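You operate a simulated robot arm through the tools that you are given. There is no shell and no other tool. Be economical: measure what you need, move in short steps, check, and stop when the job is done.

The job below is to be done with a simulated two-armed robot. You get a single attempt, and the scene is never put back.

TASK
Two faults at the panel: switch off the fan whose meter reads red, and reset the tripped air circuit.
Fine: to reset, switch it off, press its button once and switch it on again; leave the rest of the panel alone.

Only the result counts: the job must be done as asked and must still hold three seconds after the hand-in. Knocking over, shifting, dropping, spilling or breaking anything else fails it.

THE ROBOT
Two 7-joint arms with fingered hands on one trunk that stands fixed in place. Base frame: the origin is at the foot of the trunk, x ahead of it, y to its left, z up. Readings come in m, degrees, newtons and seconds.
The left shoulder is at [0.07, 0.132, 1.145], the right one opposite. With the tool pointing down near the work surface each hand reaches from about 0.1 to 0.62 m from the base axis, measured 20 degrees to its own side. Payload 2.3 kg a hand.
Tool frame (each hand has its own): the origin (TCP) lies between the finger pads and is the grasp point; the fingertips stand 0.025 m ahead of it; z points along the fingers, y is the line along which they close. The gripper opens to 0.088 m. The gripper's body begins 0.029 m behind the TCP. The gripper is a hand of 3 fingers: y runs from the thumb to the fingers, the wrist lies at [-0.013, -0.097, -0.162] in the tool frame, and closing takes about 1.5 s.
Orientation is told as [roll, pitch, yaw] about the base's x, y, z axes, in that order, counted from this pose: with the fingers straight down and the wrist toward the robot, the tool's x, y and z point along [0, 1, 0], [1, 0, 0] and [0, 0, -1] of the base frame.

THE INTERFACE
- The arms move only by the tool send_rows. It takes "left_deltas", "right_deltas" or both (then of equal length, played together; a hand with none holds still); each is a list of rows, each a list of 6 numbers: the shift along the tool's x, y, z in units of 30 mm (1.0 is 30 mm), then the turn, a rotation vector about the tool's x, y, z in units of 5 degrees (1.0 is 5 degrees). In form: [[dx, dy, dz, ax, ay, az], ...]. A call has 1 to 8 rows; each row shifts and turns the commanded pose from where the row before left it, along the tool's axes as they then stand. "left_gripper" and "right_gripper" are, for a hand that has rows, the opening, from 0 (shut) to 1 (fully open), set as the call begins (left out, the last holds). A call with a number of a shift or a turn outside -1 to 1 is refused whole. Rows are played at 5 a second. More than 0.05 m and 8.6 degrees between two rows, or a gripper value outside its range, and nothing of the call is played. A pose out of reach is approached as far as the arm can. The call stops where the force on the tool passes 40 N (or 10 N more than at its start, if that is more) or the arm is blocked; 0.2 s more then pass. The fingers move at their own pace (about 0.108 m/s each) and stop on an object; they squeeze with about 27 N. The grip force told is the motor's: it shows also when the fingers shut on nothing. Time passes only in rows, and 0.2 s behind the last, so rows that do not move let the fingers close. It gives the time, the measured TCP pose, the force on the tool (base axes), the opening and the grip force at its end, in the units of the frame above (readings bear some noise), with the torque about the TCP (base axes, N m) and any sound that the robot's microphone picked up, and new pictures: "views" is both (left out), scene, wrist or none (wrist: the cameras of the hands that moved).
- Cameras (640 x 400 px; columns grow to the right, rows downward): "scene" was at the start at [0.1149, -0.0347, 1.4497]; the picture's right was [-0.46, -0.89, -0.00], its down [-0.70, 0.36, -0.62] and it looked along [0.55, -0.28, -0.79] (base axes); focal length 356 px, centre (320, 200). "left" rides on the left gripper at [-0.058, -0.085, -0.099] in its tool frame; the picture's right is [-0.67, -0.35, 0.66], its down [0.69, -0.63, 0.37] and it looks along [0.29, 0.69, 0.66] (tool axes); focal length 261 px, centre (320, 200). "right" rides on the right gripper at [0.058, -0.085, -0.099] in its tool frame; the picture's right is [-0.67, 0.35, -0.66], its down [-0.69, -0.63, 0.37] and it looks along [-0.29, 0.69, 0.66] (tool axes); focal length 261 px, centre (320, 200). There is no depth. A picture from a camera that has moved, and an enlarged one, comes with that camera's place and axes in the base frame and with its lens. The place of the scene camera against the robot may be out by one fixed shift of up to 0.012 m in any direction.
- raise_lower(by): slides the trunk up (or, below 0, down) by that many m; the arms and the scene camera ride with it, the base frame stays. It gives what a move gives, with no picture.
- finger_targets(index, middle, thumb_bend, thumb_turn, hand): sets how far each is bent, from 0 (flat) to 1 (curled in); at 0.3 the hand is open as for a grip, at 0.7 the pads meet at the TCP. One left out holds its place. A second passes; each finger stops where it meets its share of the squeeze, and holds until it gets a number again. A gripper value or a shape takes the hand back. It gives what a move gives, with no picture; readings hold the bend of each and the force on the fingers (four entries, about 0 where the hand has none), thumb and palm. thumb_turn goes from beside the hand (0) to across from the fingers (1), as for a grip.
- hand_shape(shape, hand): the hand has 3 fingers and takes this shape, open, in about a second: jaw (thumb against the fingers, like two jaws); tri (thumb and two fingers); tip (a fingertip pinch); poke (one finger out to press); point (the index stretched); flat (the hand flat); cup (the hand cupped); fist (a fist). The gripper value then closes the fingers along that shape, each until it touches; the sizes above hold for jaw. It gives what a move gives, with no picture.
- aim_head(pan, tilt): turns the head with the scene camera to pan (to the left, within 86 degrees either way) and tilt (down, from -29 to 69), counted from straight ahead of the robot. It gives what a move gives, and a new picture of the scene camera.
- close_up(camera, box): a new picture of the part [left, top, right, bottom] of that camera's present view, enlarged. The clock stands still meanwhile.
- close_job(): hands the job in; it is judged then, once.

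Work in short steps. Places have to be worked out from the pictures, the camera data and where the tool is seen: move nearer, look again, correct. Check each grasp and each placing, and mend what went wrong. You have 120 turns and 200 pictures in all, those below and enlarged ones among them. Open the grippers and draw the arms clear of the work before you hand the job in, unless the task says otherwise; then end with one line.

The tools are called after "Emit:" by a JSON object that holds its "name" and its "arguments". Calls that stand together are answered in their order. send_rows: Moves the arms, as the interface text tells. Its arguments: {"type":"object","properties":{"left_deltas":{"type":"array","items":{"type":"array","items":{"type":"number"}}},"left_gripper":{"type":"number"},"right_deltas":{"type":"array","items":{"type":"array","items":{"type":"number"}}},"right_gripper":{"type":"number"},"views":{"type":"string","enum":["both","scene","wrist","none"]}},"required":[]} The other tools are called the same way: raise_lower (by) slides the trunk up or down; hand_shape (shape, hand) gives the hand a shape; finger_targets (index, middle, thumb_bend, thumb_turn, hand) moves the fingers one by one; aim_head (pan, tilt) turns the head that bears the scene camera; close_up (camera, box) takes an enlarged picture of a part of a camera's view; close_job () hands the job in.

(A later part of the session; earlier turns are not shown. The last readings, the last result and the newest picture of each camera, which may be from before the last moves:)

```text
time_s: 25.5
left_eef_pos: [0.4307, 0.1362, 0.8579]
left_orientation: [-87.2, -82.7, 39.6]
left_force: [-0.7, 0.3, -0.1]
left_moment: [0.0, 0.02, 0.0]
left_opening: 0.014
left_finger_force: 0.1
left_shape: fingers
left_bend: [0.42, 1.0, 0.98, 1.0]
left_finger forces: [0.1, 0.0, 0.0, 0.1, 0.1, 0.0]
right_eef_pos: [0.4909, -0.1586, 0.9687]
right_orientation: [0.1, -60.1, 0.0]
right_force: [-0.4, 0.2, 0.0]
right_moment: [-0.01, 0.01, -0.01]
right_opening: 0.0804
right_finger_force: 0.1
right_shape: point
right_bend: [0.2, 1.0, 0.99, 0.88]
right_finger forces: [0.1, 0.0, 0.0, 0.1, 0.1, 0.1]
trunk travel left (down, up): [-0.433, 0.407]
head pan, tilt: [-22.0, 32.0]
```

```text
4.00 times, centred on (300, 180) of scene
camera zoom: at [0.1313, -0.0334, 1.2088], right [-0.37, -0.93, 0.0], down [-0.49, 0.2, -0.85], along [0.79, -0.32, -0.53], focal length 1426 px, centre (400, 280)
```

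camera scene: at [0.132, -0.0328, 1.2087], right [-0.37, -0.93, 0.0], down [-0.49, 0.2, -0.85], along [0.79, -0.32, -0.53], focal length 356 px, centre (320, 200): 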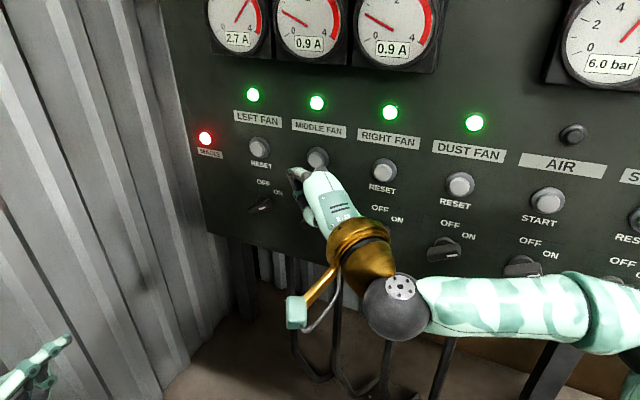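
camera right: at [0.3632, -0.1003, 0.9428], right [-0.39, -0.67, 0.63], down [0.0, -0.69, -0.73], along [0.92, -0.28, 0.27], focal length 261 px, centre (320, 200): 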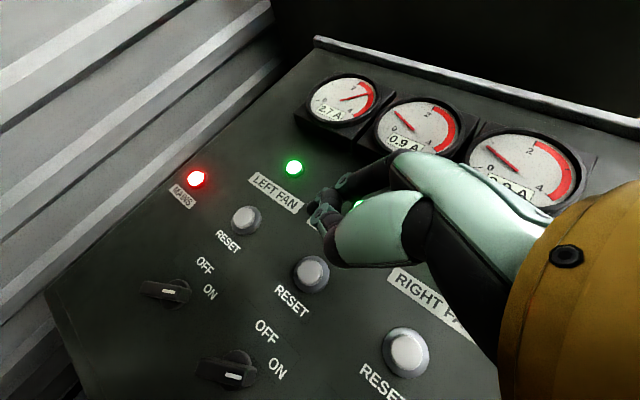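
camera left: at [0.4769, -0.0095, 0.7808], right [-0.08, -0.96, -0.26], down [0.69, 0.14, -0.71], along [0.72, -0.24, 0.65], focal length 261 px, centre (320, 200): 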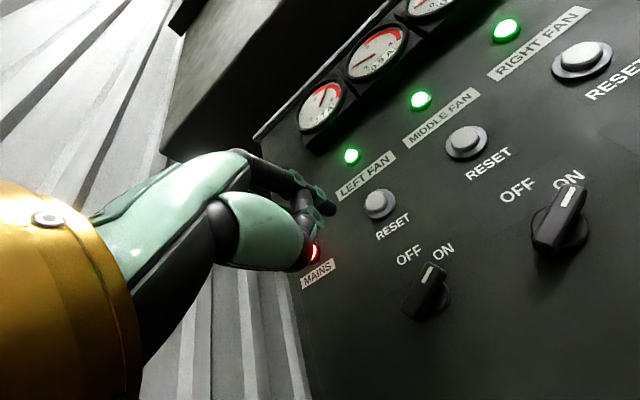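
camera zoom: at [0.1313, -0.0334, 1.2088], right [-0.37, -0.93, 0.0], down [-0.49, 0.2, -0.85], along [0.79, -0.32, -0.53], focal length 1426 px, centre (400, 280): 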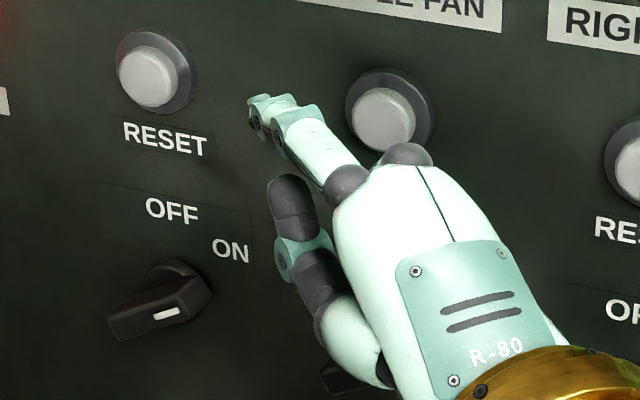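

In point shape the index tip sits at about tool (0.010, 0.063, 0.029). I lower the hand and move forward so the tip stops just short of the bar, above-left of it.

Emit:
{"name": "send_rows", "arguments": {"right_deltas": [[0, -0.98, 0.57, 0, 0, 0], [0, -0.98, 0.57, 0, 0, 0], [0, -0.98, 0.57, 0, 0, 0], [0, -0.98, 0.57, 0, 0, 0], [0.27, 0.5, 0.86, 0, 0, 0], [0.27, 0.5, 0.86, 0, 0, 0], [0.27, 0.5, 0.86, 0, 0, 0]]}}

Emit:
{"name": "close_up", "arguments": {"camera": "right", "box": [160, 100, 400, 250]}}

Emit:
{"name": "close_up", "arguments": {"camera": "scene", "box": [190, 150, 350, 250]}}

```text
time_s: 27.1
left_eef_pos: [0.4313, 0.1382, 0.8577]
left_orientation: [-87.2, -82.7, 39.7]
left_force: [-0.1, -0.2, 0.0]
left_moment: [0.01, 0.01, 0.01]
left_opening: 0.0139
left_finger_force: 0.0
left_shape: fingers
left_bend: [0.42, 1.0, 0.98, 1.0]
left_finger forces: [0.0, 0.0, 0.0, 0.0, 0.1, 0.0]
right_eef_pos: [0.5792, -0.1314, 0.8303]
right_orientation: [0.0, -59.9, 0.1]
right_force: [0.6, -0.4, 0.1]
right_moment: [0.01, -0.02, 0.0]
right_opening: 0.0807
right_finger_force: 0.0
right_shape: point
right_bend: [0.2, 1.0, 0.99, 0.88]
right_finger forces: [0.0, 0.1, 0.0, 0.0, 0.0, 0.0]
trunk travel left (down, up): [-0.433, 0.407]
head pan, tilt: [-22.0, 32.0]
camera scene: at [0.1319, -0.0327, 1.2087], right [-0.37, -0.93, 0.0], down [-0.49, 0.2, -0.85], along [0.79, -0.32, -0.53], focal length 356 px, centre (320, 200)
camera right: at [0.4504, -0.073, 0.8073], right [-0.39, -0.67, 0.63], down [0.0, -0.69, -0.73], along [0.92, -0.28, 0.27], focal length 261 px, centre (320, 200)
```

scene: 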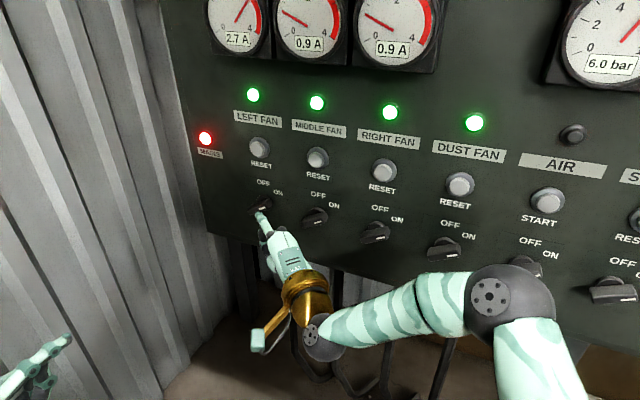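
right: 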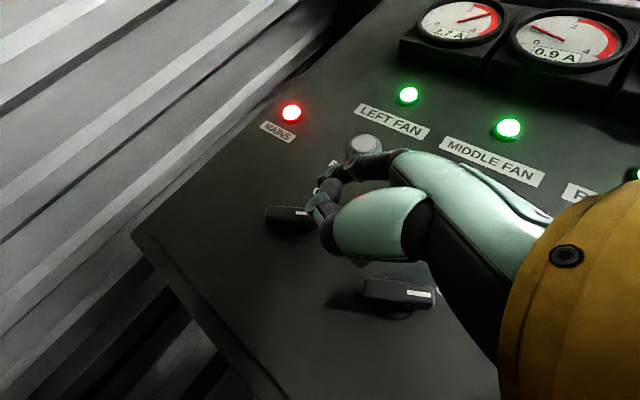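

```text
2.67 times, centred on (280, 175) of right
camera zoom: at [0.4504, -0.073, 0.8073], right [-0.39, -0.67, 0.63], down [0.0, -0.69, -0.73], along [0.92, -0.28, 0.27], focal length 695 px, centre (427, 267)
```

zoom: 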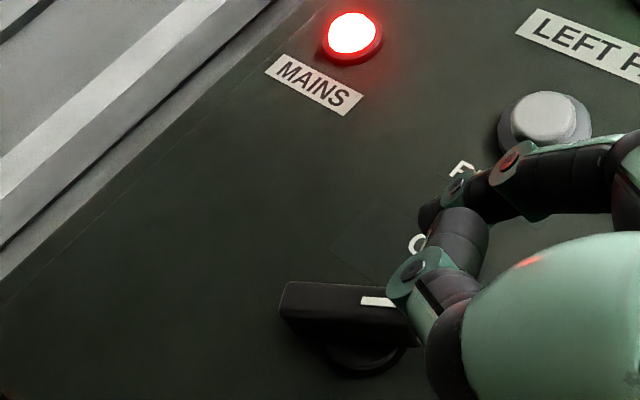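

```text
4.00 times, centred on (270, 200) of scene
camera zoom: at [0.1319, -0.0327, 1.2087], right [-0.37, -0.93, 0.0], down [-0.49, 0.2, -0.85], along [0.79, -0.32, -0.53], focal length 1426 px, centre (520, 200)
```

zoom: 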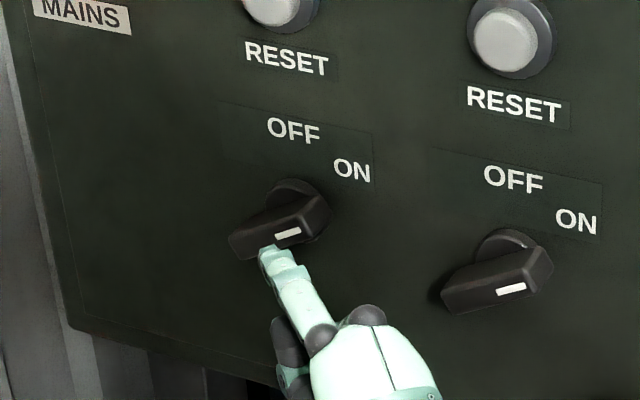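

Tip and knob both check out: tip now (0.635, -0.121, 0.870), knob (0.687, -0.141, 0.848). I advance the tip beside the bar, over its left half.

Emit:
{"name": "send_rows", "arguments": {"right_deltas": [[-0.09, 0.48, 0.66, 0, 0, 0], [-0.09, 0.45, 0.68, 0, 0, 0], [-0.09, 0.42, 0.7, 0, 0, 0]], "views": "none"}}

Emit:
{"name": "close_up", "arguments": {"camera": "right", "box": [160, 100, 400, 250]}}

Emit:
{"name": "close_up", "arguments": {"camera": "scene", "box": [190, 150, 350, 250]}}

```text
time_s: 27.9
left_eef_pos: [0.432, 0.138, 0.8586]
left_orientation: [-87.1, -82.6, 39.5]
left_force: [0.0, -0.1, 0.0]
left_moment: [-0.01, -0.02, -0.01]
left_opening: 0.0141
left_finger_force: 0.1
left_shape: fingers
left_bend: [0.42, 1.0, 0.98, 1.0]
left_finger forces: [0.1, 0.0, 0.2, 0.0, 0.0, 0.1]
right_eef_pos: [0.6517, -0.1402, 0.8364]
right_orientation: [0.0, -59.9, 0.1]
right_force: [-0.4, -0.1, 0.5]
right_moment: [0.01, 0.02, 0.03]
right_opening: 0.0807
right_finger_force: 0.0
right_shape: point
right_bend: [0.2, 1.0, 0.99, 0.88]
right_finger forces: [0.0, 0.0, 0.0, 0.1, 0.0, 0.0]
trunk travel left (down, up): [-0.433, 0.407]
head pan, tilt: [-22.0, 32.0]
```

```text
2.67 times, centred on (280, 175) of right
camera zoom: at [0.5229, -0.0809, 0.8133], right [-0.39, -0.67, 0.63], down [0.0, -0.69, -0.73], along [0.92, -0.28, 0.27], focal length 695 px, centre (427, 267)
```

zoom: 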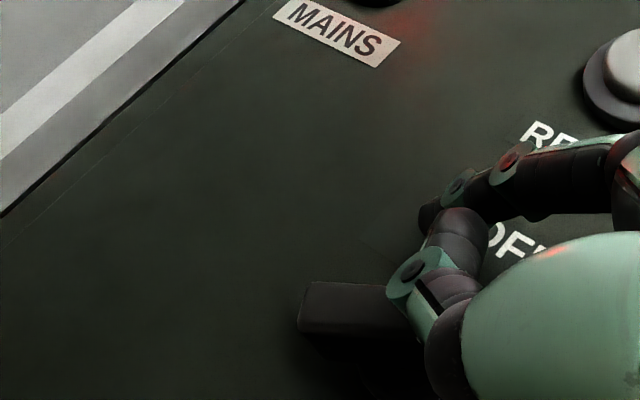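

```text
4.00 times, centred on (270, 200) of scene
camera zoom: at [0.1319, -0.0331, 1.2087], right [-0.37, -0.93, 0.0], down [-0.49, 0.2, -0.85], along [0.79, -0.32, -0.53], focal length 1426 px, centre (520, 200)
```

zoom: 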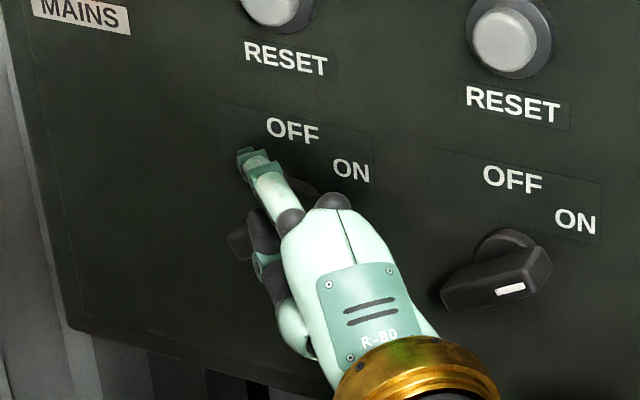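

The tip is at depth beside the bar, above its left half. I press downward (and slightly right) to swing the bar anticlockwise.

Emit:
{"name": "send_rows", "arguments": {"right_deltas": [[0, -0.23, 0.133, 0, 0, 0], [0, -0.23, 0.133, 0, 0, 0], [0, -0.23, 0.133, 0, 0, 0], [0, -0.23, 0.133, 0, 0, 0], [-0.12, -0.29, 0.03, 0, 0, 0], [-0.12, -0.29, 0.03, 0, 0, 0]], "views": "none"}}

Emit:
{"name": "close_up", "arguments": {"camera": "right", "box": [160, 100, 400, 250]}}

Emit:
{"name": "close_up", "arguments": {"camera": "scene", "box": [190, 70, 350, 250]}}

```text
time_s: 29.3
left_eef_pos: [0.4301, 0.1403, 0.8582]
left_orientation: [-89.4, -82.5, 41.9]
left_force: [0.2, 0.3, -0.3]
left_moment: [0.03, 0.01, 0.01]
left_opening: 0.0138
left_finger_force: 0.0
left_shape: fingers
left_bend: [0.42, 1.0, 0.98, 1.0]
left_finger forces: [0.0, 0.0, 0.0, 0.0, 0.1, 0.0]
right_eef_pos: [0.6454, -0.1437, 0.7899]
right_orientation: [-0.6, -60.3, 0.8]
right_force: [3.2, 12.6, 11.5]
right_moment: [-0.47, -0.19, 0.39]
right_opening: 0.0
right_finger_force: 0.0
right_shape: point
right_bend: [0.09, 1.0, 0.99, 0.88]
right_finger forces: [16.0, 0.0, 0.1, 0.0, 0.0, 0.1]
trunk travel left (down, up): [-0.433, 0.407]
head pan, tilt: [-22.0, 32.0]
```

```text
2.67 times, centred on (280, 175) of right
camera zoom: at [0.5164, -0.0857, 0.7651], right [-0.39, -0.67, 0.63], down [0.01, -0.69, -0.72], along [0.92, -0.28, 0.28], focal length 695 px, centre (427, 267)
```

zoom: 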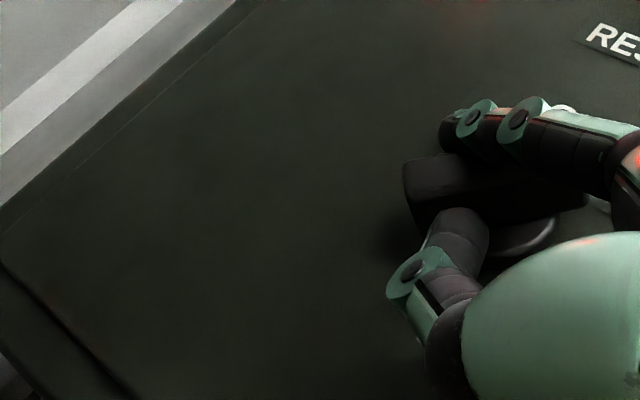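

```text
2.22 times, centred on (270, 160) of scene
camera zoom: at [0.1289, -0.0282, 1.2093], right [-0.37, -0.93, 0.0], down [-0.49, 0.19, -0.85], along [0.79, -0.32, -0.53], focal length 792 px, centre (431, 289)
```

zoom: 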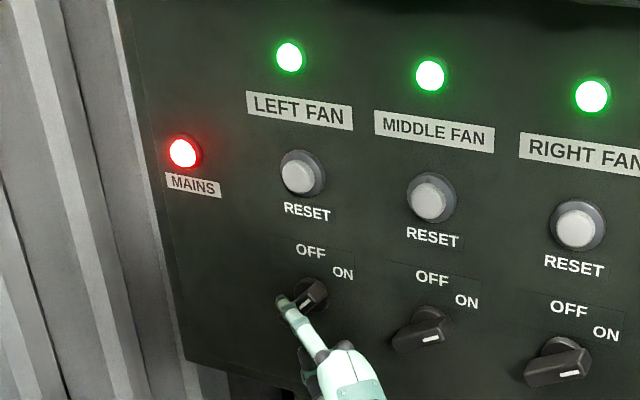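

The bar has turned part way and is pushing back on the finger (16 N). I continue along the tangent, more to the right.

Emit:
{"name": "send_rows", "arguments": {"right_deltas": [[-0.14, -0.145, -0.05, 0, 0, 0], [-0.14, -0.145, -0.05, 0, 0, 0], [-0.14, -0.145, -0.05, 0, 0, 0], [-0.14, -0.145, -0.05, 0, 0, 0]], "views": "none"}}

Emit:
{"name": "close_up", "arguments": {"camera": "scene", "box": [190, 70, 350, 250]}}

```text
time_s: 30.3
left_eef_pos: [0.4286, 0.1422, 0.8593]
left_orientation: [-89.9, -82.5, 42.2]
left_force: [0.1, -0.4, -1.2]
left_moment: [0.01, 0.02, 0.01]
left_opening: 0.014
left_finger_force: 0.2
left_shape: fingers
left_bend: [0.42, 1.0, 0.98, 1.0]
left_finger forces: [0.0, 0.0, 0.0, 0.1, 0.0, 0.1]
right_eef_pos: [0.6295, -0.16, 0.7786]
right_orientation: [-0.7, -60.2, 0.7]
right_force: [-8.5, 17.1, 1.8]
right_moment: [-0.85, -0.55, 0.97]
right_opening: 0.0
right_finger_force: 0.1
right_shape: point
right_bend: [0.12, 1.0, 0.99, 0.88]
right_finger forces: [18.3, 0.0, 0.0, 0.0, 0.0, 0.1]
trunk travel left (down, up): [-0.433, 0.407]
head pan, tilt: [-22.0, 32.0]
```

```text
2.22 times, centred on (270, 160) of scene
camera zoom: at [0.1277, -0.0273, 1.2093], right [-0.37, -0.93, 0.0], down [-0.49, 0.19, -0.85], along [0.79, -0.32, -0.53], focal length 792 px, centre (431, 289)
```

zoom: 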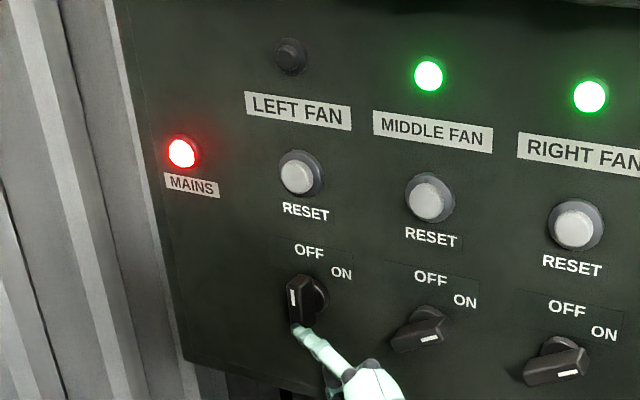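

Left fan is OFF: lamp dark and the bar upright. I ease the finger off to the left and withdraw along the panel normal.

Emit:
{"name": "send_rows", "arguments": {"right_deltas": [[0.23, 0.12, 0.2, 0, 0, 0], [0.71, -0.35, -0.61, 0, 0, 0], [0.71, -0.35, -0.61, 0, 0, 0], [0, -0.5, -0.86, 0, 0, 0], [0, -0.5, -0.86, 0, 0, 0], [0, -0.5, -0.86, 0, 0, 0]]}}

```text
time_s: 31.7
left_eef_pos: [0.4302, 0.1378, 0.8584]
left_orientation: [-87.4, -82.7, 39.7]
left_force: [0.5, 0.5, -0.2]
left_moment: [-0.01, 0.01, 0.01]
left_opening: 0.014
left_finger_force: 0.0
left_shape: fingers
left_bend: [0.42, 1.0, 0.98, 1.0]
left_finger forces: [0.0, 0.0, 0.0, 0.0, 0.1, 0.1]
right_eef_pos: [0.5098, -0.1146, 0.7769]
right_orientation: [-0.1, -60.1, 0.0]
right_force: [0.2, 0.5, 0.0]
right_moment: [-0.03, 0.02, -0.01]
right_opening: 0.0
right_finger_force: 0.1
right_shape: point
right_bend: [0.2, 1.0, 0.99, 0.88]
right_finger forces: [0.0, 0.0, 0.0, 0.0, 0.1, 0.0]
trunk travel left (down, up): [-0.433, 0.407]
head pan, tilt: [-22.0, 32.0]
camera scene: at [0.131, -0.0333, 1.2088], right [-0.37, -0.93, 0.0], down [-0.49, 0.2, -0.85], along [0.79, -0.32, -0.53], focal length 356 px, centre (320, 200)
camera right: at [0.3801, -0.0559, 0.752], right [-0.39, -0.67, 0.63], down [0.0, -0.69, -0.73], along [0.92, -0.28, 0.27], focal length 261 px, centre (320, 200)
```

scene: 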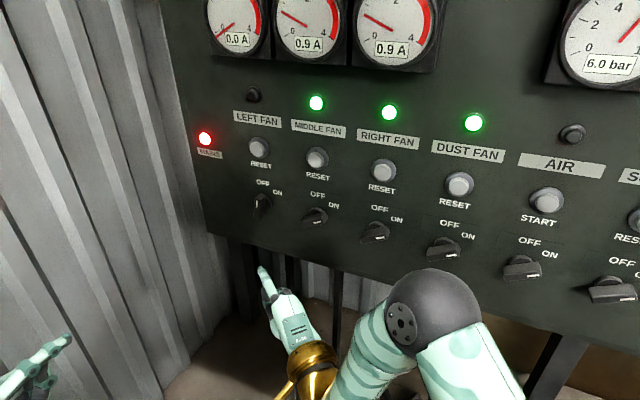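
right: 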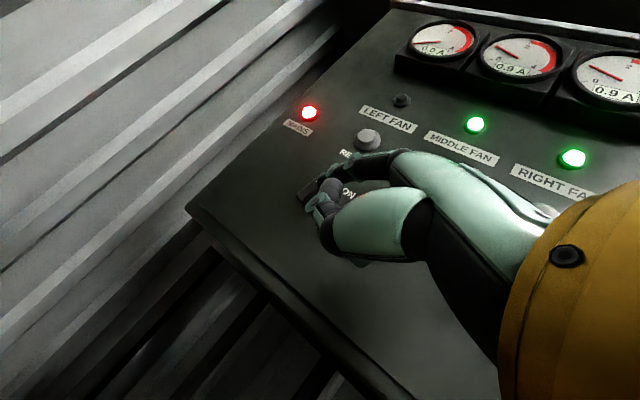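

Left fan reads 0.0 A. Next is AIR, with its knob near (0.38, -0.45, 0.85) and START near (0.386, -0.458, 0.957). I raise the trunk a little for elbow room and bring the right hand back and across.

Emit:
{"name": "raise_lower", "arguments": {"by": 0.13}}

Emit:
{"name": "send_rows", "arguments": {"right_deltas": [[-0.67, -0.5, -0.87, 0, 0, 0], [-0.67, -0.5, -0.87, 0, 0, 0], [-0.67, -0.5, -0.87, 0, 0, 0], [-0.67, -0.5, -0.87, 0, 0, 0], [-0.6, -0.4, -0.3, 0, -0.866, 0.5], [-0.6, -0.4, -0.3, 0, -0.866, 0.5], [-0.6, -0.4, -0.3, 0, -0.866, 0.5], [-0.6, -0.4, -0.3, 0, -0.866, 0.5]]}}

```text
time_s: 33.3
left_eef_pos: [0.4304, 0.1379, 0.9889]
left_orientation: [-87.2, -82.6, 39.6]
left_force: [-0.5, -0.2, 0.2]
left_moment: [0.0, 0.01, 0.01]
left_opening: 0.0137
left_finger_force: 0.0
left_shape: fingers
left_bend: [0.42, 1.0, 0.98, 1.0]
left_finger forces: [0.1, 0.1, 0.0, 0.0, 0.1, 0.0]
right_eef_pos: [0.509, -0.1148, 0.9065]
right_orientation: [0.1, -60.0, 0.1]
right_force: [1.1, -0.3, -0.2]
right_moment: [0.0, 0.0, -0.02]
right_opening: 0.0
right_finger_force: 0.1
right_shape: point
right_bend: [0.2, 1.0, 0.99, 0.88]
right_finger forces: [0.0, 0.0, 0.0, 0.0, 0.0, 0.0]
trunk travel left (down, up): [-0.563, 0.277]
head pan, tilt: [-22.0, 32.0]
```

```text
time_s: 35.1
left_eef_pos: [0.4304, 0.137, 0.9879]
left_orientation: [-87.3, -82.7, 39.6]
left_force: [-0.7, -0.6, 0.1]
left_moment: [-0.01, 0.01, 0.03]
left_opening: 0.0137
left_finger_force: 0.1
left_shape: fingers
left_bend: [0.42, 1.0, 0.98, 1.0]
left_finger forces: [0.0, 0.1, 0.0, 0.0, 0.1, 0.0]
right_eef_pos: [0.3515, -0.264, 0.8584]
right_orientation: [0.0, -60.2, -20.0]
right_force: [-0.6, -0.1, 0.5]
right_moment: [-0.03, 0.01, 0.04]
right_opening: 0.0
right_finger_force: 0.1
right_shape: point
right_bend: [0.2, 1.0, 0.99, 0.88]
right_finger forces: [0.0, 0.0, 0.0, 0.0, 0.1, 0.0]
right hand out of reach, approached as far as the arm can: row 4, 5, 6, 7, 8
trunk travel left (down, up): [-0.563, 0.277]
head pan, tilt: [-22.0, 32.0]
camera scene: at [0.1305, -0.0339, 1.3389], right [-0.37, -0.93, 0.0], down [-0.49, 0.2, -0.85], along [0.79, -0.32, -0.53], focal length 356 px, centre (320, 200)
camera right: at [0.2489, -0.1649, 0.834], right [-0.6, -0.49, 0.63], down [-0.23, -0.65, -0.73], along [0.77, -0.58, 0.27], focal length 261 px, centre (320, 200)
```

scene: 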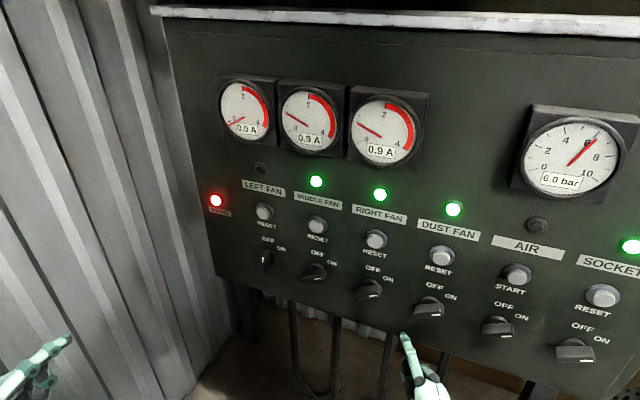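
right: 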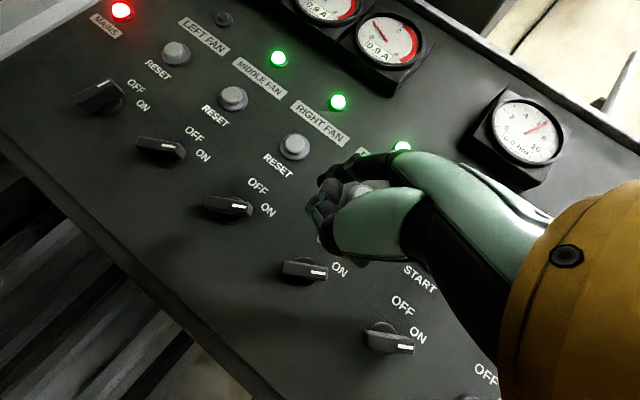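

I continue rightward along the panel while yawing to face it squarely at the AIR column.

Emit:
{"name": "send_rows", "arguments": {"right_deltas": [[-0.87, -0.16, 0.25, 0, -0.866, 0.5], [-0.87, -0.16, 0.25, 0, -0.866, 0.5], [-0.87, -0.16, 0.25, 0, -0.866, 0.5], [-0.87, -0.16, 0.25, 0, -0.866, 0.5], [-0.87, -0.16, 0.25, 0, -0.866, 0.5]]}}

Emit:
{"name": "aim_head", "arguments": {"pan": -45, "tilt": 45}}

```text
time_s: 36.3
left_eef_pos: [0.4302, 0.1369, 0.9882]
left_orientation: [-87.2, -82.7, 39.7]
left_force: [0.2, -0.3, -0.3]
left_moment: [-0.01, 0.04, -0.03]
left_opening: 0.014
left_finger_force: 0.0
left_shape: fingers
left_bend: [0.42, 1.0, 0.98, 1.0]
left_finger forces: [0.1, 0.0, 0.0, 0.1, 0.1, 0.1]
right_eef_pos: [0.3043, -0.3885, 0.8182]
right_orientation: [0.2, -60.1, -45.1]
right_force: [-0.6, -0.1, 0.2]
right_moment: [0.01, -0.03, -0.01]
right_opening: 0.0
right_finger_force: 0.0
right_shape: point
right_bend: [0.2, 1.0, 0.99, 0.88]
right_finger forces: [0.1, 0.1, 0.1, 0.0, 0.1, 0.0]
trunk travel left (down, up): [-0.563, 0.277]
head pan, tilt: [-22.0, 32.0]
camera scene: at [0.1309, -0.0338, 1.3388], right [-0.37, -0.93, 0.0], down [-0.49, 0.2, -0.85], along [0.79, -0.32, -0.53], focal length 356 px, centre (320, 200)
camera right: at [0.2543, -0.2562, 0.7948], right [-0.75, -0.2, 0.63], down [-0.48, -0.49, -0.73], along [0.45, -0.85, 0.27], focal length 261 px, centre (320, 200)
```

scene: 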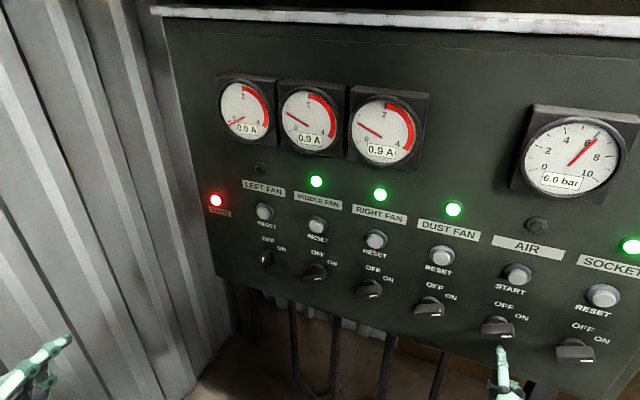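
right: 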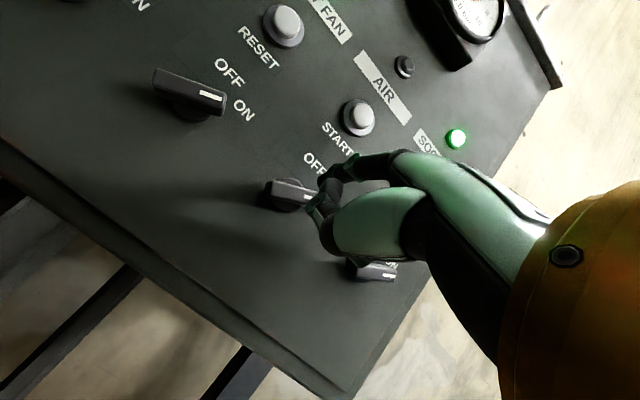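

```text
time_s: 37.1
left_eef_pos: [0.4306, 0.1387, 0.9886]
left_orientation: [-87.1, -82.6, 39.5]
left_force: [-0.7, 0.0, 0.7]
left_moment: [-0.01, -0.01, -0.01]
left_opening: 0.0139
left_finger_force: 0.0
left_shape: fingers
left_bend: [0.42, 1.0, 0.98, 1.0]
left_finger forces: [0.1, 0.1, 0.1, 0.1, 0.1, 0.0]
right_eef_pos: [0.3043, -0.3877, 0.82]
right_orientation: [0.1, -59.9, -44.9]
right_force: [-0.5, 0.1, -0.3]
right_moment: [0.0, 0.0, 0.01]
right_opening: 0.0
right_finger_force: 0.0
right_shape: point
right_bend: [0.2, 1.0, 0.99, 0.88]
right_finger forces: [0.1, 0.0, 0.0, 0.1, 0.1, 0.0]
trunk travel left (down, up): [-0.563, 0.277]
head pan, tilt: [-45.0, 45.0]
camera scene: at [0.1057, -0.0574, 1.3194], right [-0.71, -0.71, 0.0], down [-0.5, 0.5, -0.71], along [0.5, -0.5, -0.71], focal length 356 px, centre (320, 200)
```

scene: 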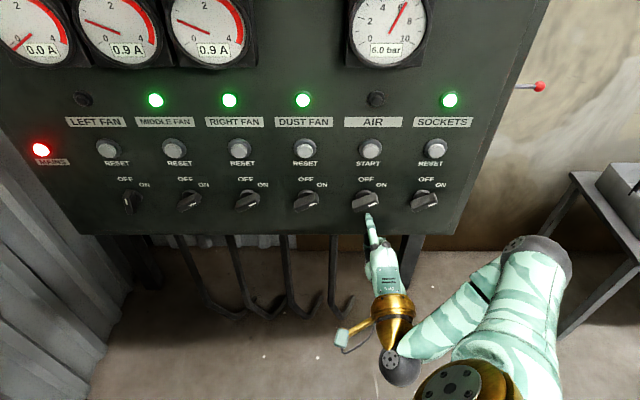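

Perfect frontal view; AIR knob at (0.377, -0.453, 0.848) and the tip at about (0.351, -0.420, 0.860). I repeat the same relative approach: up-left, then in beside the bar.

Emit:
{"name": "send_rows", "arguments": {"right_deltas": [[0.6, 0.46, -0.27, 0, 0, 0], [0, 0.272, 0.47, 0, 0, 0], [0, 0.272, 0.47, 0, 0, 0], [0, 0.272, 0.47, 0, 0, 0]], "views": "none"}}

Emit:
{"name": "close_up", "arguments": {"camera": "scene", "box": [290, 80, 450, 260]}}

Emit:
{"name": "close_up", "arguments": {"camera": "right", "box": [160, 80, 400, 230]}}

```text
time_s: 38.1
left_eef_pos: [0.4309, 0.137, 0.9875]
left_orientation: [-87.1, -82.6, 39.5]
left_force: [-0.1, -0.3, -0.8]
left_moment: [0.01, 0.0, 0.0]
left_opening: 0.0138
left_finger_force: 0.1
left_shape: fingers
left_bend: [0.42, 1.0, 0.98, 1.0]
left_finger forces: [0.0, 0.0, 0.1, 0.0, 0.0, 0.0]
right_eef_pos: [0.3531, -0.4076, 0.8344]
right_orientation: [0.2, -60.0, -45.0]
right_force: [-0.6, -0.4, 0.8]
right_moment: [0.0, -0.03, 0.01]
right_opening: 0.0002
right_finger_force: 0.0
right_shape: point
right_bend: [0.2, 1.0, 0.99, 0.88]
right_finger forces: [0.1, 0.0, 0.1, 0.0, 0.1, 0.1]
trunk travel left (down, up): [-0.563, 0.277]
head pan, tilt: [-45.0, 45.0]
```

```text
2.22 times, centred on (370, 170) of scene
camera zoom: at [0.1058, -0.0576, 1.3193], right [-0.71, -0.71, 0.0], down [-0.5, 0.5, -0.71], along [0.5, -0.5, -0.71], focal length 792 px, centre (209, 267)
```

zoom: 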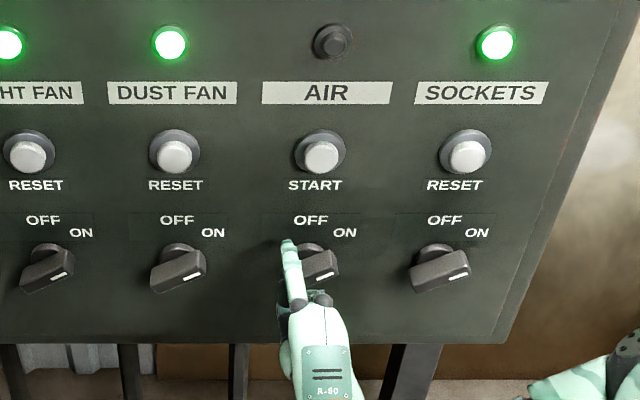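

```text
2.67 times, centred on (280, 155) of right
camera zoom: at [0.3017, -0.2754, 0.8103], right [-0.75, -0.2, 0.63], down [-0.48, -0.49, -0.73], along [0.45, -0.85, 0.27], focal length 695 px, centre (427, 320)
```

zoom: 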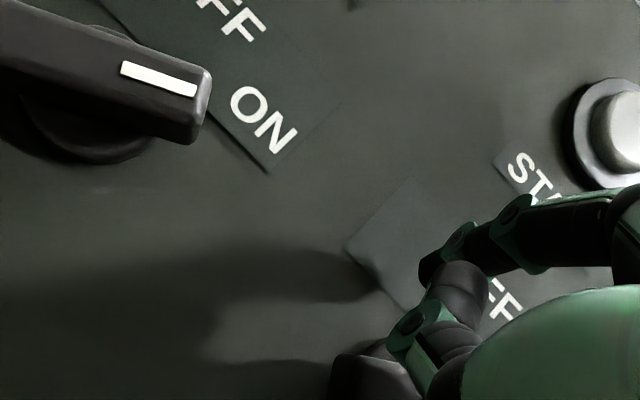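

The tip is beside the left half of the AIR bar. Now the same push: down, then right, to swing it to OFF.

Emit:
{"name": "send_rows", "arguments": {"right_deltas": [[0, -0.23, 0.133, 0, 0, 0], [0, -0.23, 0.133, 0, 0, 0], [0, -0.23, 0.133, 0, 0, 0], [-0.08, -0.23, 0.133, 0, 0, 0], [-0.18, -0.23, 0.133, 0, 0, 0], [-0.18, -0.23, 0.133, 0, 0, 0]], "views": "none"}}

Emit:
{"name": "send_rows", "arguments": {"right_deltas": [[-0.2, -0.087, 0.05, 0, 0, 0], [-0.2, -0.087, 0.05, 0, 0, 0], [-0.2, -0.087, 0.05, 0, 0, 0], [-0.2, -0.087, 0.05, 0, 0, 0]], "views": "none"}}

Emit:
{"name": "close_up", "arguments": {"camera": "scene", "box": [290, 80, 450, 260]}}

```text
time_s: 39.5
left_eef_pos: [0.4317, 0.139, 0.9873]
left_orientation: [-87.8, -82.6, 40.3]
left_force: [0.2, -0.3, -0.5]
left_moment: [0.02, 0.02, -0.05]
left_opening: 0.0138
left_finger_force: 0.1
left_shape: fingers
left_bend: [0.42, 1.0, 0.98, 1.0]
left_finger forces: [0.0, 0.0, 0.0, 0.0, 0.0, 0.1]
right_eef_pos: [0.342, -0.4142, 0.7875]
right_orientation: [-0.1, -60.2, -44.7]
right_force: [3.3, 4.0, 3.0]
right_moment: [-0.25, 0.03, 0.15]
right_opening: 0.0
right_finger_force: 0.0
right_shape: point
right_bend: [0.17, 1.0, 0.99, 0.88]
right_finger forces: [5.0, 0.0, 0.1, 0.1, 0.1, 0.1]
trunk travel left (down, up): [-0.563, 0.277]
head pan, tilt: [-45.0, 45.0]
```

```text
time_s: 40.5
left_eef_pos: [0.4348, 0.1437, 0.986]
left_orientation: [-87.9, -82.0, 40.3]
left_force: [0.0, 0.1, 0.0]
left_moment: [0.01, 0.06, 0.01]
left_opening: 0.0138
left_finger_force: 0.1
left_shape: fingers
left_bend: [0.42, 1.0, 0.98, 1.0]
left_finger forces: [0.0, 0.0, 0.0, 0.1, 0.0, 0.1]
right_eef_pos: [0.3296, -0.427, 0.7784]
right_orientation: [-0.7, -60.2, -44.1]
right_force: [18.8, 15.2, 4.2]
right_moment: [-0.86, 0.74, 0.73]
right_opening: 0.0
right_finger_force: 0.0
right_shape: point
right_bend: [0.11, 1.0, 0.99, 0.88]
right_finger forces: [22.4, 0.0, 0.0, 0.0, 0.0, 0.0]
trunk travel left (down, up): [-0.563, 0.277]
head pan, tilt: [-45.0, 45.0]
```

```text
2.22 times, centred on (370, 170) of scene
camera zoom: at [0.1127, -0.0492, 1.3191], right [-0.7, -0.71, 0.01], down [-0.51, 0.49, -0.71], along [0.5, -0.5, -0.71], focal length 792 px, centre (209, 267)
```

zoom: 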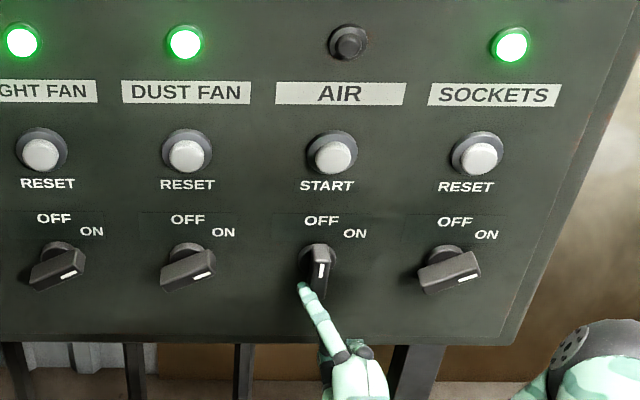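

The AIR bar is upright at OFF. I ease off left, withdraw, and raise the finger to START height, standing off the panel.

Emit:
{"name": "send_rows", "arguments": {"right_deltas": [[0.4, 0, 0, 0, 0, 0], [0, -0.5, -0.86, 0, 0, 0], [0, -0.42, -0.72, 0, 0, 0], [-0.14, 0.8, -0.46, 0, 0, 0], [0, 0.8, -0.46, 0, 0, 0], [0, 0.8, -0.46, 0, 0, 0], [0, 0.8, -0.46, 0, 0, 0], [0, 0.8, -0.46, 0, 0, 0]]}}

Emit:
{"name": "close_up", "arguments": {"camera": "scene", "box": [290, 80, 450, 260]}}

```text
time_s: 42.3
left_eef_pos: [0.4302, 0.1374, 0.9885]
left_orientation: [-87.4, -82.6, 39.7]
left_force: [0.1, -0.4, 0.8]
left_moment: [0.01, -0.03, 0.0]
left_opening: 0.0137
left_finger_force: 0.1
left_shape: fingers
left_bend: [0.42, 1.0, 0.98, 1.0]
left_finger forces: [0.0, 0.0, 0.0, 0.0, 0.0, 0.1]
right_eef_pos: [0.3103, -0.4041, 0.8872]
right_orientation: [0.0, -59.9, -44.9]
right_force: [0.0, -0.3, -0.4]
right_moment: [0.0, 0.05, -0.02]
right_opening: 0.0
right_finger_force: 0.0
right_shape: point
right_bend: [0.2, 1.0, 0.99, 0.88]
right_finger forces: [0.1, 0.0, 0.0, 0.0, 0.1, 0.0]
right hand out of reach, approached as far as the arm can: row 7, 8
trunk travel left (down, up): [-0.563, 0.277]
head pan, tilt: [-45.0, 45.0]
camera scene: at [0.1056, -0.0573, 1.3193], right [-0.71, -0.71, 0.0], down [-0.5, 0.5, -0.71], along [0.5, -0.5, -0.71], focal length 356 px, centre (320, 200)
camera right: at [0.2594, -0.2721, 0.8634], right [-0.75, -0.2, 0.63], down [-0.48, -0.49, -0.73], along [0.45, -0.85, 0.27], focal length 261 px, centre (320, 200)
```

scene: 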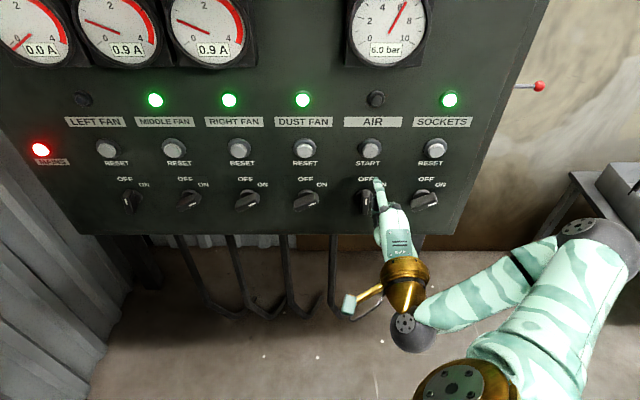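
right: 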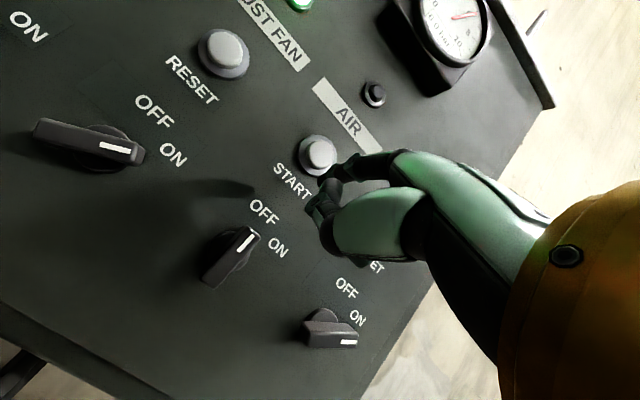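

```text
2.22 times, centred on (370, 170) of scene
camera zoom: at [0.1056, -0.0573, 1.3193], right [-0.71, -0.71, 0.0], down [-0.5, 0.5, -0.71], along [0.5, -0.5, -0.71], focal length 792 px, centre (209, 267)
```

zoom: 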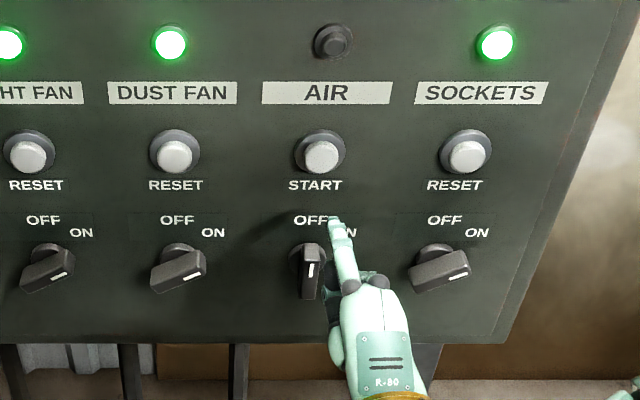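

OFF confirmed. I raise the trunk 3 cm to bring the tip to START height and shift 6 mm left.

Emit:
{"name": "raise_lower", "arguments": {"by": 0.03}}

Emit:
{"name": "send_rows", "arguments": {"right_deltas": [[0.2, 0.15, 0.26, 0, 0, 0], [0, 0.2, 0.34, 0, 0, 0]], "views": "none"}}

Emit:
{"name": "close_up", "arguments": {"camera": "scene", "box": [290, 80, 450, 260]}}

Emit:
{"name": "close_up", "arguments": {"camera": "right", "box": [200, 80, 440, 230]}}

```text
time_s: 43.1
left_eef_pos: [0.4317, 0.1375, 1.0183]
left_orientation: [-87.1, -82.6, 39.4]
left_force: [0.6, 0.2, 0.5]
left_moment: [-0.03, -0.01, 0.01]
left_opening: 0.0138
left_finger_force: 0.0
left_shape: fingers
left_bend: [0.42, 1.0, 0.98, 1.0]
left_finger forces: [0.0, 0.1, 0.0, 0.0, 0.1, 0.0]
right_eef_pos: [0.3098, -0.405, 0.9183]
right_orientation: [0.1, -60.0, -45.0]
right_force: [0.4, -0.4, -0.4]
right_moment: [0.0, 0.0, 0.01]
right_opening: 0.0
right_finger_force: 0.1
right_shape: point
right_bend: [0.2, 1.0, 0.99, 0.88]
right_finger forces: [0.0, 0.0, 0.0, 0.0, 0.0, 0.1]
trunk travel left (down, up): [-0.593, 0.247]
head pan, tilt: [-45.0, 45.0]
```

```text
time_s: 43.7
left_eef_pos: [0.4315, 0.1374, 1.0184]
left_orientation: [-87.0, -82.6, 39.4]
left_force: [-0.4, 0.2, 0.6]
left_moment: [0.02, -0.03, 0.04]
left_opening: 0.0143
left_finger_force: 0.0
left_shape: fingers
left_bend: [0.42, 1.0, 0.98, 1.0]
left_finger forces: [0.0, 0.1, 0.0, 0.0, 0.1, 0.0]
right_eef_pos: [0.3277, -0.4144, 0.9195]
right_orientation: [0.1, -60.0, -45.1]
right_force: [0.3, 0.7, 0.3]
right_moment: [0.01, 0.01, 0.01]
right_opening: 0.0
right_finger_force: 0.0
right_shape: point
right_bend: [0.2, 1.0, 0.99, 0.88]
right_finger forces: [0.0, 0.1, 0.0, 0.1, 0.1, 0.0]
trunk travel left (down, up): [-0.593, 0.247]
head pan, tilt: [-45.0, 45.0]
```

```text
2.22 times, centred on (370, 170) of scene
camera zoom: at [0.1057, -0.0576, 1.3493], right [-0.71, -0.71, 0.0], down [-0.5, 0.5, -0.71], along [0.5, -0.5, -0.71], focal length 792 px, centre (209, 267)
```

zoom: 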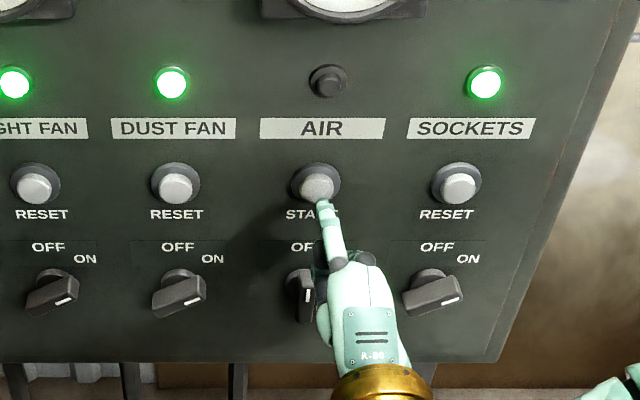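

```text
2.67 times, centred on (320, 155) of right
camera zoom: at [0.2783, -0.2827, 0.8937], right [-0.75, -0.2, 0.63], down [-0.48, -0.49, -0.73], along [0.45, -0.85, 0.27], focal length 695 px, centre (320, 320)
```

zoom: 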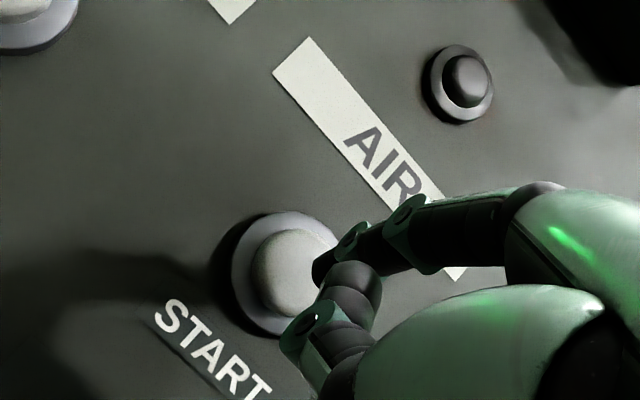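

Tip is centred on START, about 18 mm off its face. I press in slowly, small steps.

Emit:
{"name": "send_rows", "arguments": {"right_deltas": [[0, 0.1, 0.173, 0, 0, 0], [0, 0.1, 0.173, 0, 0, 0], [0, 0.1, 0.173, 0, 0, 0], [0, 0.067, 0.115, 0, 0, 0]], "views": "none"}}

Emit:
{"name": "close_up", "arguments": {"camera": "right", "box": [200, 80, 440, 230]}}

```text
time_s: 44.7
left_eef_pos: [0.4282, 0.1404, 1.0196]
left_orientation: [-89.0, -82.7, 41.5]
left_force: [-0.8, 0.5, 0.1]
left_moment: [-0.02, 0.03, 0.02]
left_opening: 0.0138
left_finger_force: 0.2
left_shape: fingers
left_bend: [0.42, 1.0, 0.98, 1.0]
left_finger forces: [0.1, 0.0, 0.1, 0.0, 0.0, 0.0]
right_eef_pos: [0.3415, -0.4277, 0.9198]
right_orientation: [0.2, -60.3, -44.9]
right_force: [-7.4, 8.3, 0.4]
right_moment: [-0.34, -0.34, 0.14]
right_opening: 0.0806
right_finger_force: 0.0
right_shape: point
right_bend: [0.21, 1.0, 0.99, 0.88]
right_finger forces: [11.7, 0.0, 0.0, 0.1, 0.0, 0.1]
trunk travel left (down, up): [-0.593, 0.247]
head pan, tilt: [-45.0, 45.0]
heard: click
```

```text
2.67 times, centred on (320, 155) of right
camera zoom: at [0.2906, -0.2958, 0.8951], right [-0.75, -0.2, 0.63], down [-0.48, -0.49, -0.73], along [0.45, -0.85, 0.28], focal length 695 px, centre (320, 320)
```

zoom: 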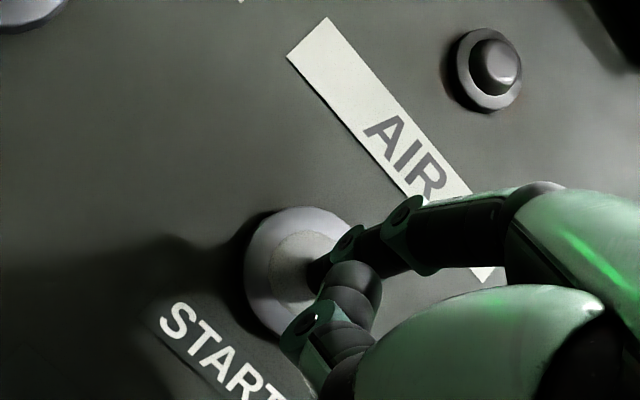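

A click: START pressed once. I withdraw, shift left and come down beside the upper end of the AIR bar.

Emit:
{"name": "send_rows", "arguments": {"right_deltas": [[0, -0.5, -0.866, 0, 0, 0], [0.83, -0.08, -0.14, 0, 0, 0], [0, -0.678, 0.39, 0, 0, 0], [0, -0.678, 0.39, 0, 0, 0], [0, -0.678, 0.39, 0, 0, 0], [0, -0.678, 0.39, 0, 0, 0]], "views": "none"}}

Emit:
{"name": "close_up", "arguments": {"camera": "scene", "box": [290, 80, 450, 260]}}

```text
time_s: 46.1
left_eef_pos: [0.4317, 0.1362, 1.0192]
left_orientation: [-87.2, -82.6, 39.5]
left_force: [0.3, 0.4, 0.3]
left_moment: [0.0, -0.01, 0.0]
left_opening: 0.0137
left_finger_force: 0.0
left_shape: fingers
left_bend: [0.42, 1.0, 0.98, 1.0]
left_finger forces: [0.0, 0.0, 0.1, 0.1, 0.0, 0.0]
right_eef_pos: [0.338, -0.3885, 0.8216]
right_orientation: [0.1, -60.1, -45.1]
right_force: [-1.2, 0.3, 1.2]
right_moment: [-0.01, 0.03, -0.02]
right_opening: 0.0805
right_finger_force: 0.0
right_shape: point
right_bend: [0.2, 1.0, 0.99, 0.88]
right_finger forces: [0.0, 0.0, 0.0, 0.0, 0.0, 0.1]
trunk travel left (down, up): [-0.593, 0.247]
head pan, tilt: [-45.0, 45.0]
```

```text
2.22 times, centred on (370, 170) of scene
camera zoom: at [0.1057, -0.0577, 1.3493], right [-0.71, -0.71, 0.0], down [-0.5, 0.5, -0.71], along [0.5, -0.5, -0.71], focal length 792 px, centre (209, 267)
```

zoom: 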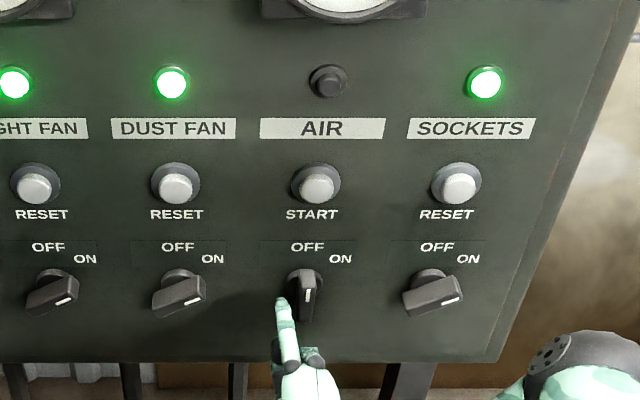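

The tip is 28 mm left of the pivot near the bar's upper half. I go in 26 mm and push right.

Emit:
{"name": "send_rows", "arguments": {"right_deltas": [[0, 0.3, 0.325, 0, 0, 0], [0, 0.3, 0.325, 0, 0, 0], [-0.2, 0, 0, 0, 0, 0], [-0.2, 0, 0, 0, 0, 0], [-0.2, 0, 0, 0, 0, 0], [-0.2, 0, 0, 0, 0, 0], [-0.2, 0, 0, 0, 0, 0], [-0.2, 0, 0, 0, 0, 0]], "views": "none"}}

Emit:
{"name": "close_up", "arguments": {"camera": "scene", "box": [290, 80, 450, 260]}}

```text
time_s: 47.9
left_eef_pos: [0.4313, 0.1378, 1.0194]
left_orientation: [-87.3, -82.6, 39.7]
left_force: [-0.1, 0.1, -0.2]
left_moment: [-0.02, 0.0, 0.02]
left_opening: 0.0137
left_finger_force: 0.0
left_shape: fingers
left_bend: [0.42, 1.0, 0.98, 1.0]
left_finger forces: [0.1, 0.0, 0.1, 0.1, 0.0, 0.1]
right_eef_pos: [0.3303, -0.4326, 0.8293]
right_orientation: [0.0, -60.1, -44.9]
right_force: [2.3, 0.9, -0.3]
right_moment: [-0.03, 0.03, 0.09]
right_opening: 0.0001
right_finger_force: 0.1
right_shape: point
right_bend: [0.19, 1.0, 0.99, 0.88]
right_finger forces: [1.5, 0.1, 0.1, 0.0, 0.1, 0.0]
trunk travel left (down, up): [-0.593, 0.247]
head pan, tilt: [-45.0, 45.0]
```

```text
2.22 times, centred on (370, 170) of scene
camera zoom: at [0.1059, -0.0569, 1.3493], right [-0.71, -0.71, 0.0], down [-0.5, 0.5, -0.71], along [0.5, -0.5, -0.71], focal length 792 px, centre (209, 267)
```

zoom: 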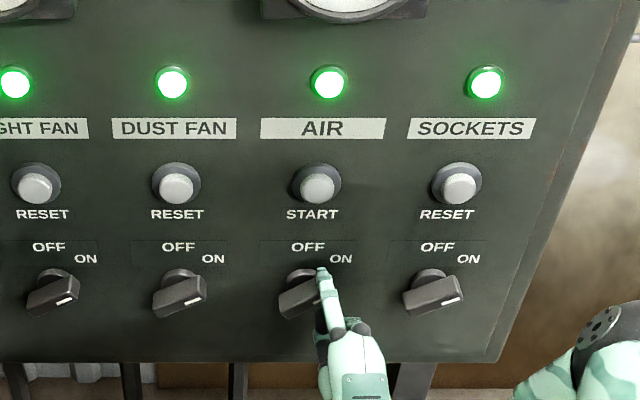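

AIR's lamp is green and its bar lies at ON. I lift the finger off up-left and withdraw both arms.

Emit:
{"name": "send_rows", "arguments": {"right_deltas": [[0.05, 0.2, -0.12, 0, 0, 0], [0, -0.5, -0.866, 0, 0, 0], [0, -0.5, -0.866, 0, 0, 0], [-0.3, -0.5, 0.3, 0, 0, 0], [-0.3, -0.5, 0.3, 0, 0, 0], [0, -0.5, 0.3, 0, 0, 0]]}}

Emit:
{"name": "close_up", "arguments": {"camera": "scene", "box": [20, 0, 500, 300]}}

```text
time_s: 49.3
left_eef_pos: [0.4306, 0.1381, 1.0176]
left_orientation: [-87.1, -82.6, 39.4]
left_force: [-0.5, -0.1, 0.3]
left_moment: [0.02, 0.04, -0.02]
left_opening: 0.0139
left_finger_force: 0.1
left_shape: fingers
left_bend: [0.42, 1.0, 0.98, 1.0]
left_finger forces: [0.1, 0.0, 0.0, 0.0, 0.0, 0.0]
right_eef_pos: [0.2781, -0.4012, 0.7844]
right_orientation: [0.1, -60.0, -44.9]
right_force: [-0.5, -0.1, 0.0]
right_moment: [0.02, 0.01, 0.01]
right_opening: 0.0
right_finger_force: 0.1
right_shape: point
right_bend: [0.2, 1.0, 0.99, 0.88]
right_finger forces: [0.1, 0.0, 0.0, 0.0, 0.1, 0.0]
trunk travel left (down, up): [-0.593, 0.247]
head pan, tilt: [-45.0, 45.0]
camera scene: at [0.1059, -0.0575, 1.3493], right [-0.71, -0.71, 0.0], down [-0.5, 0.5, -0.71], along [0.5, -0.5, -0.71], focal length 356 px, centre (320, 200)
camera right: at [0.2278, -0.2695, 0.7606], right [-0.75, -0.2, 0.63], down [-0.48, -0.49, -0.73], along [0.45, -0.85, 0.27], focal length 261 px, centre (320, 200)
```

scene: 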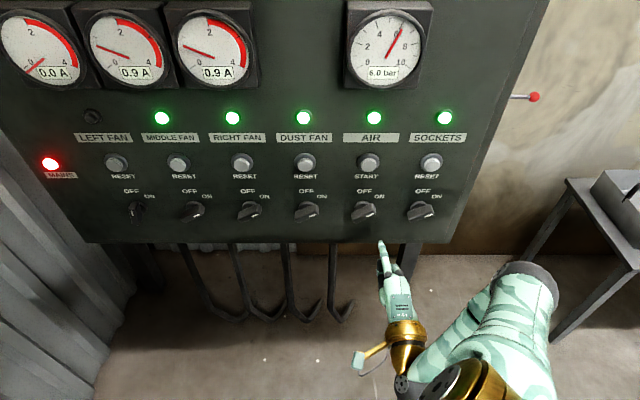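
right: 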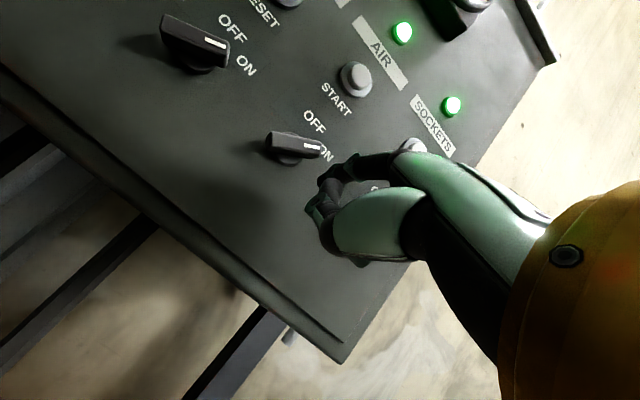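

```text
1.33 times, centred on (260, 150) of scene
camera zoom: at [0.1059, -0.0575, 1.3493], right [-0.71, -0.71, 0.0], down [-0.5, 0.5, -0.71], along [0.5, -0.5, -0.71], focal length 475 px, centre (400, 267)
```

zoom: 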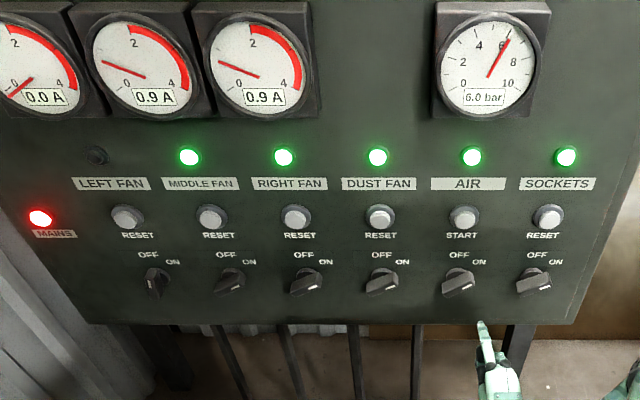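

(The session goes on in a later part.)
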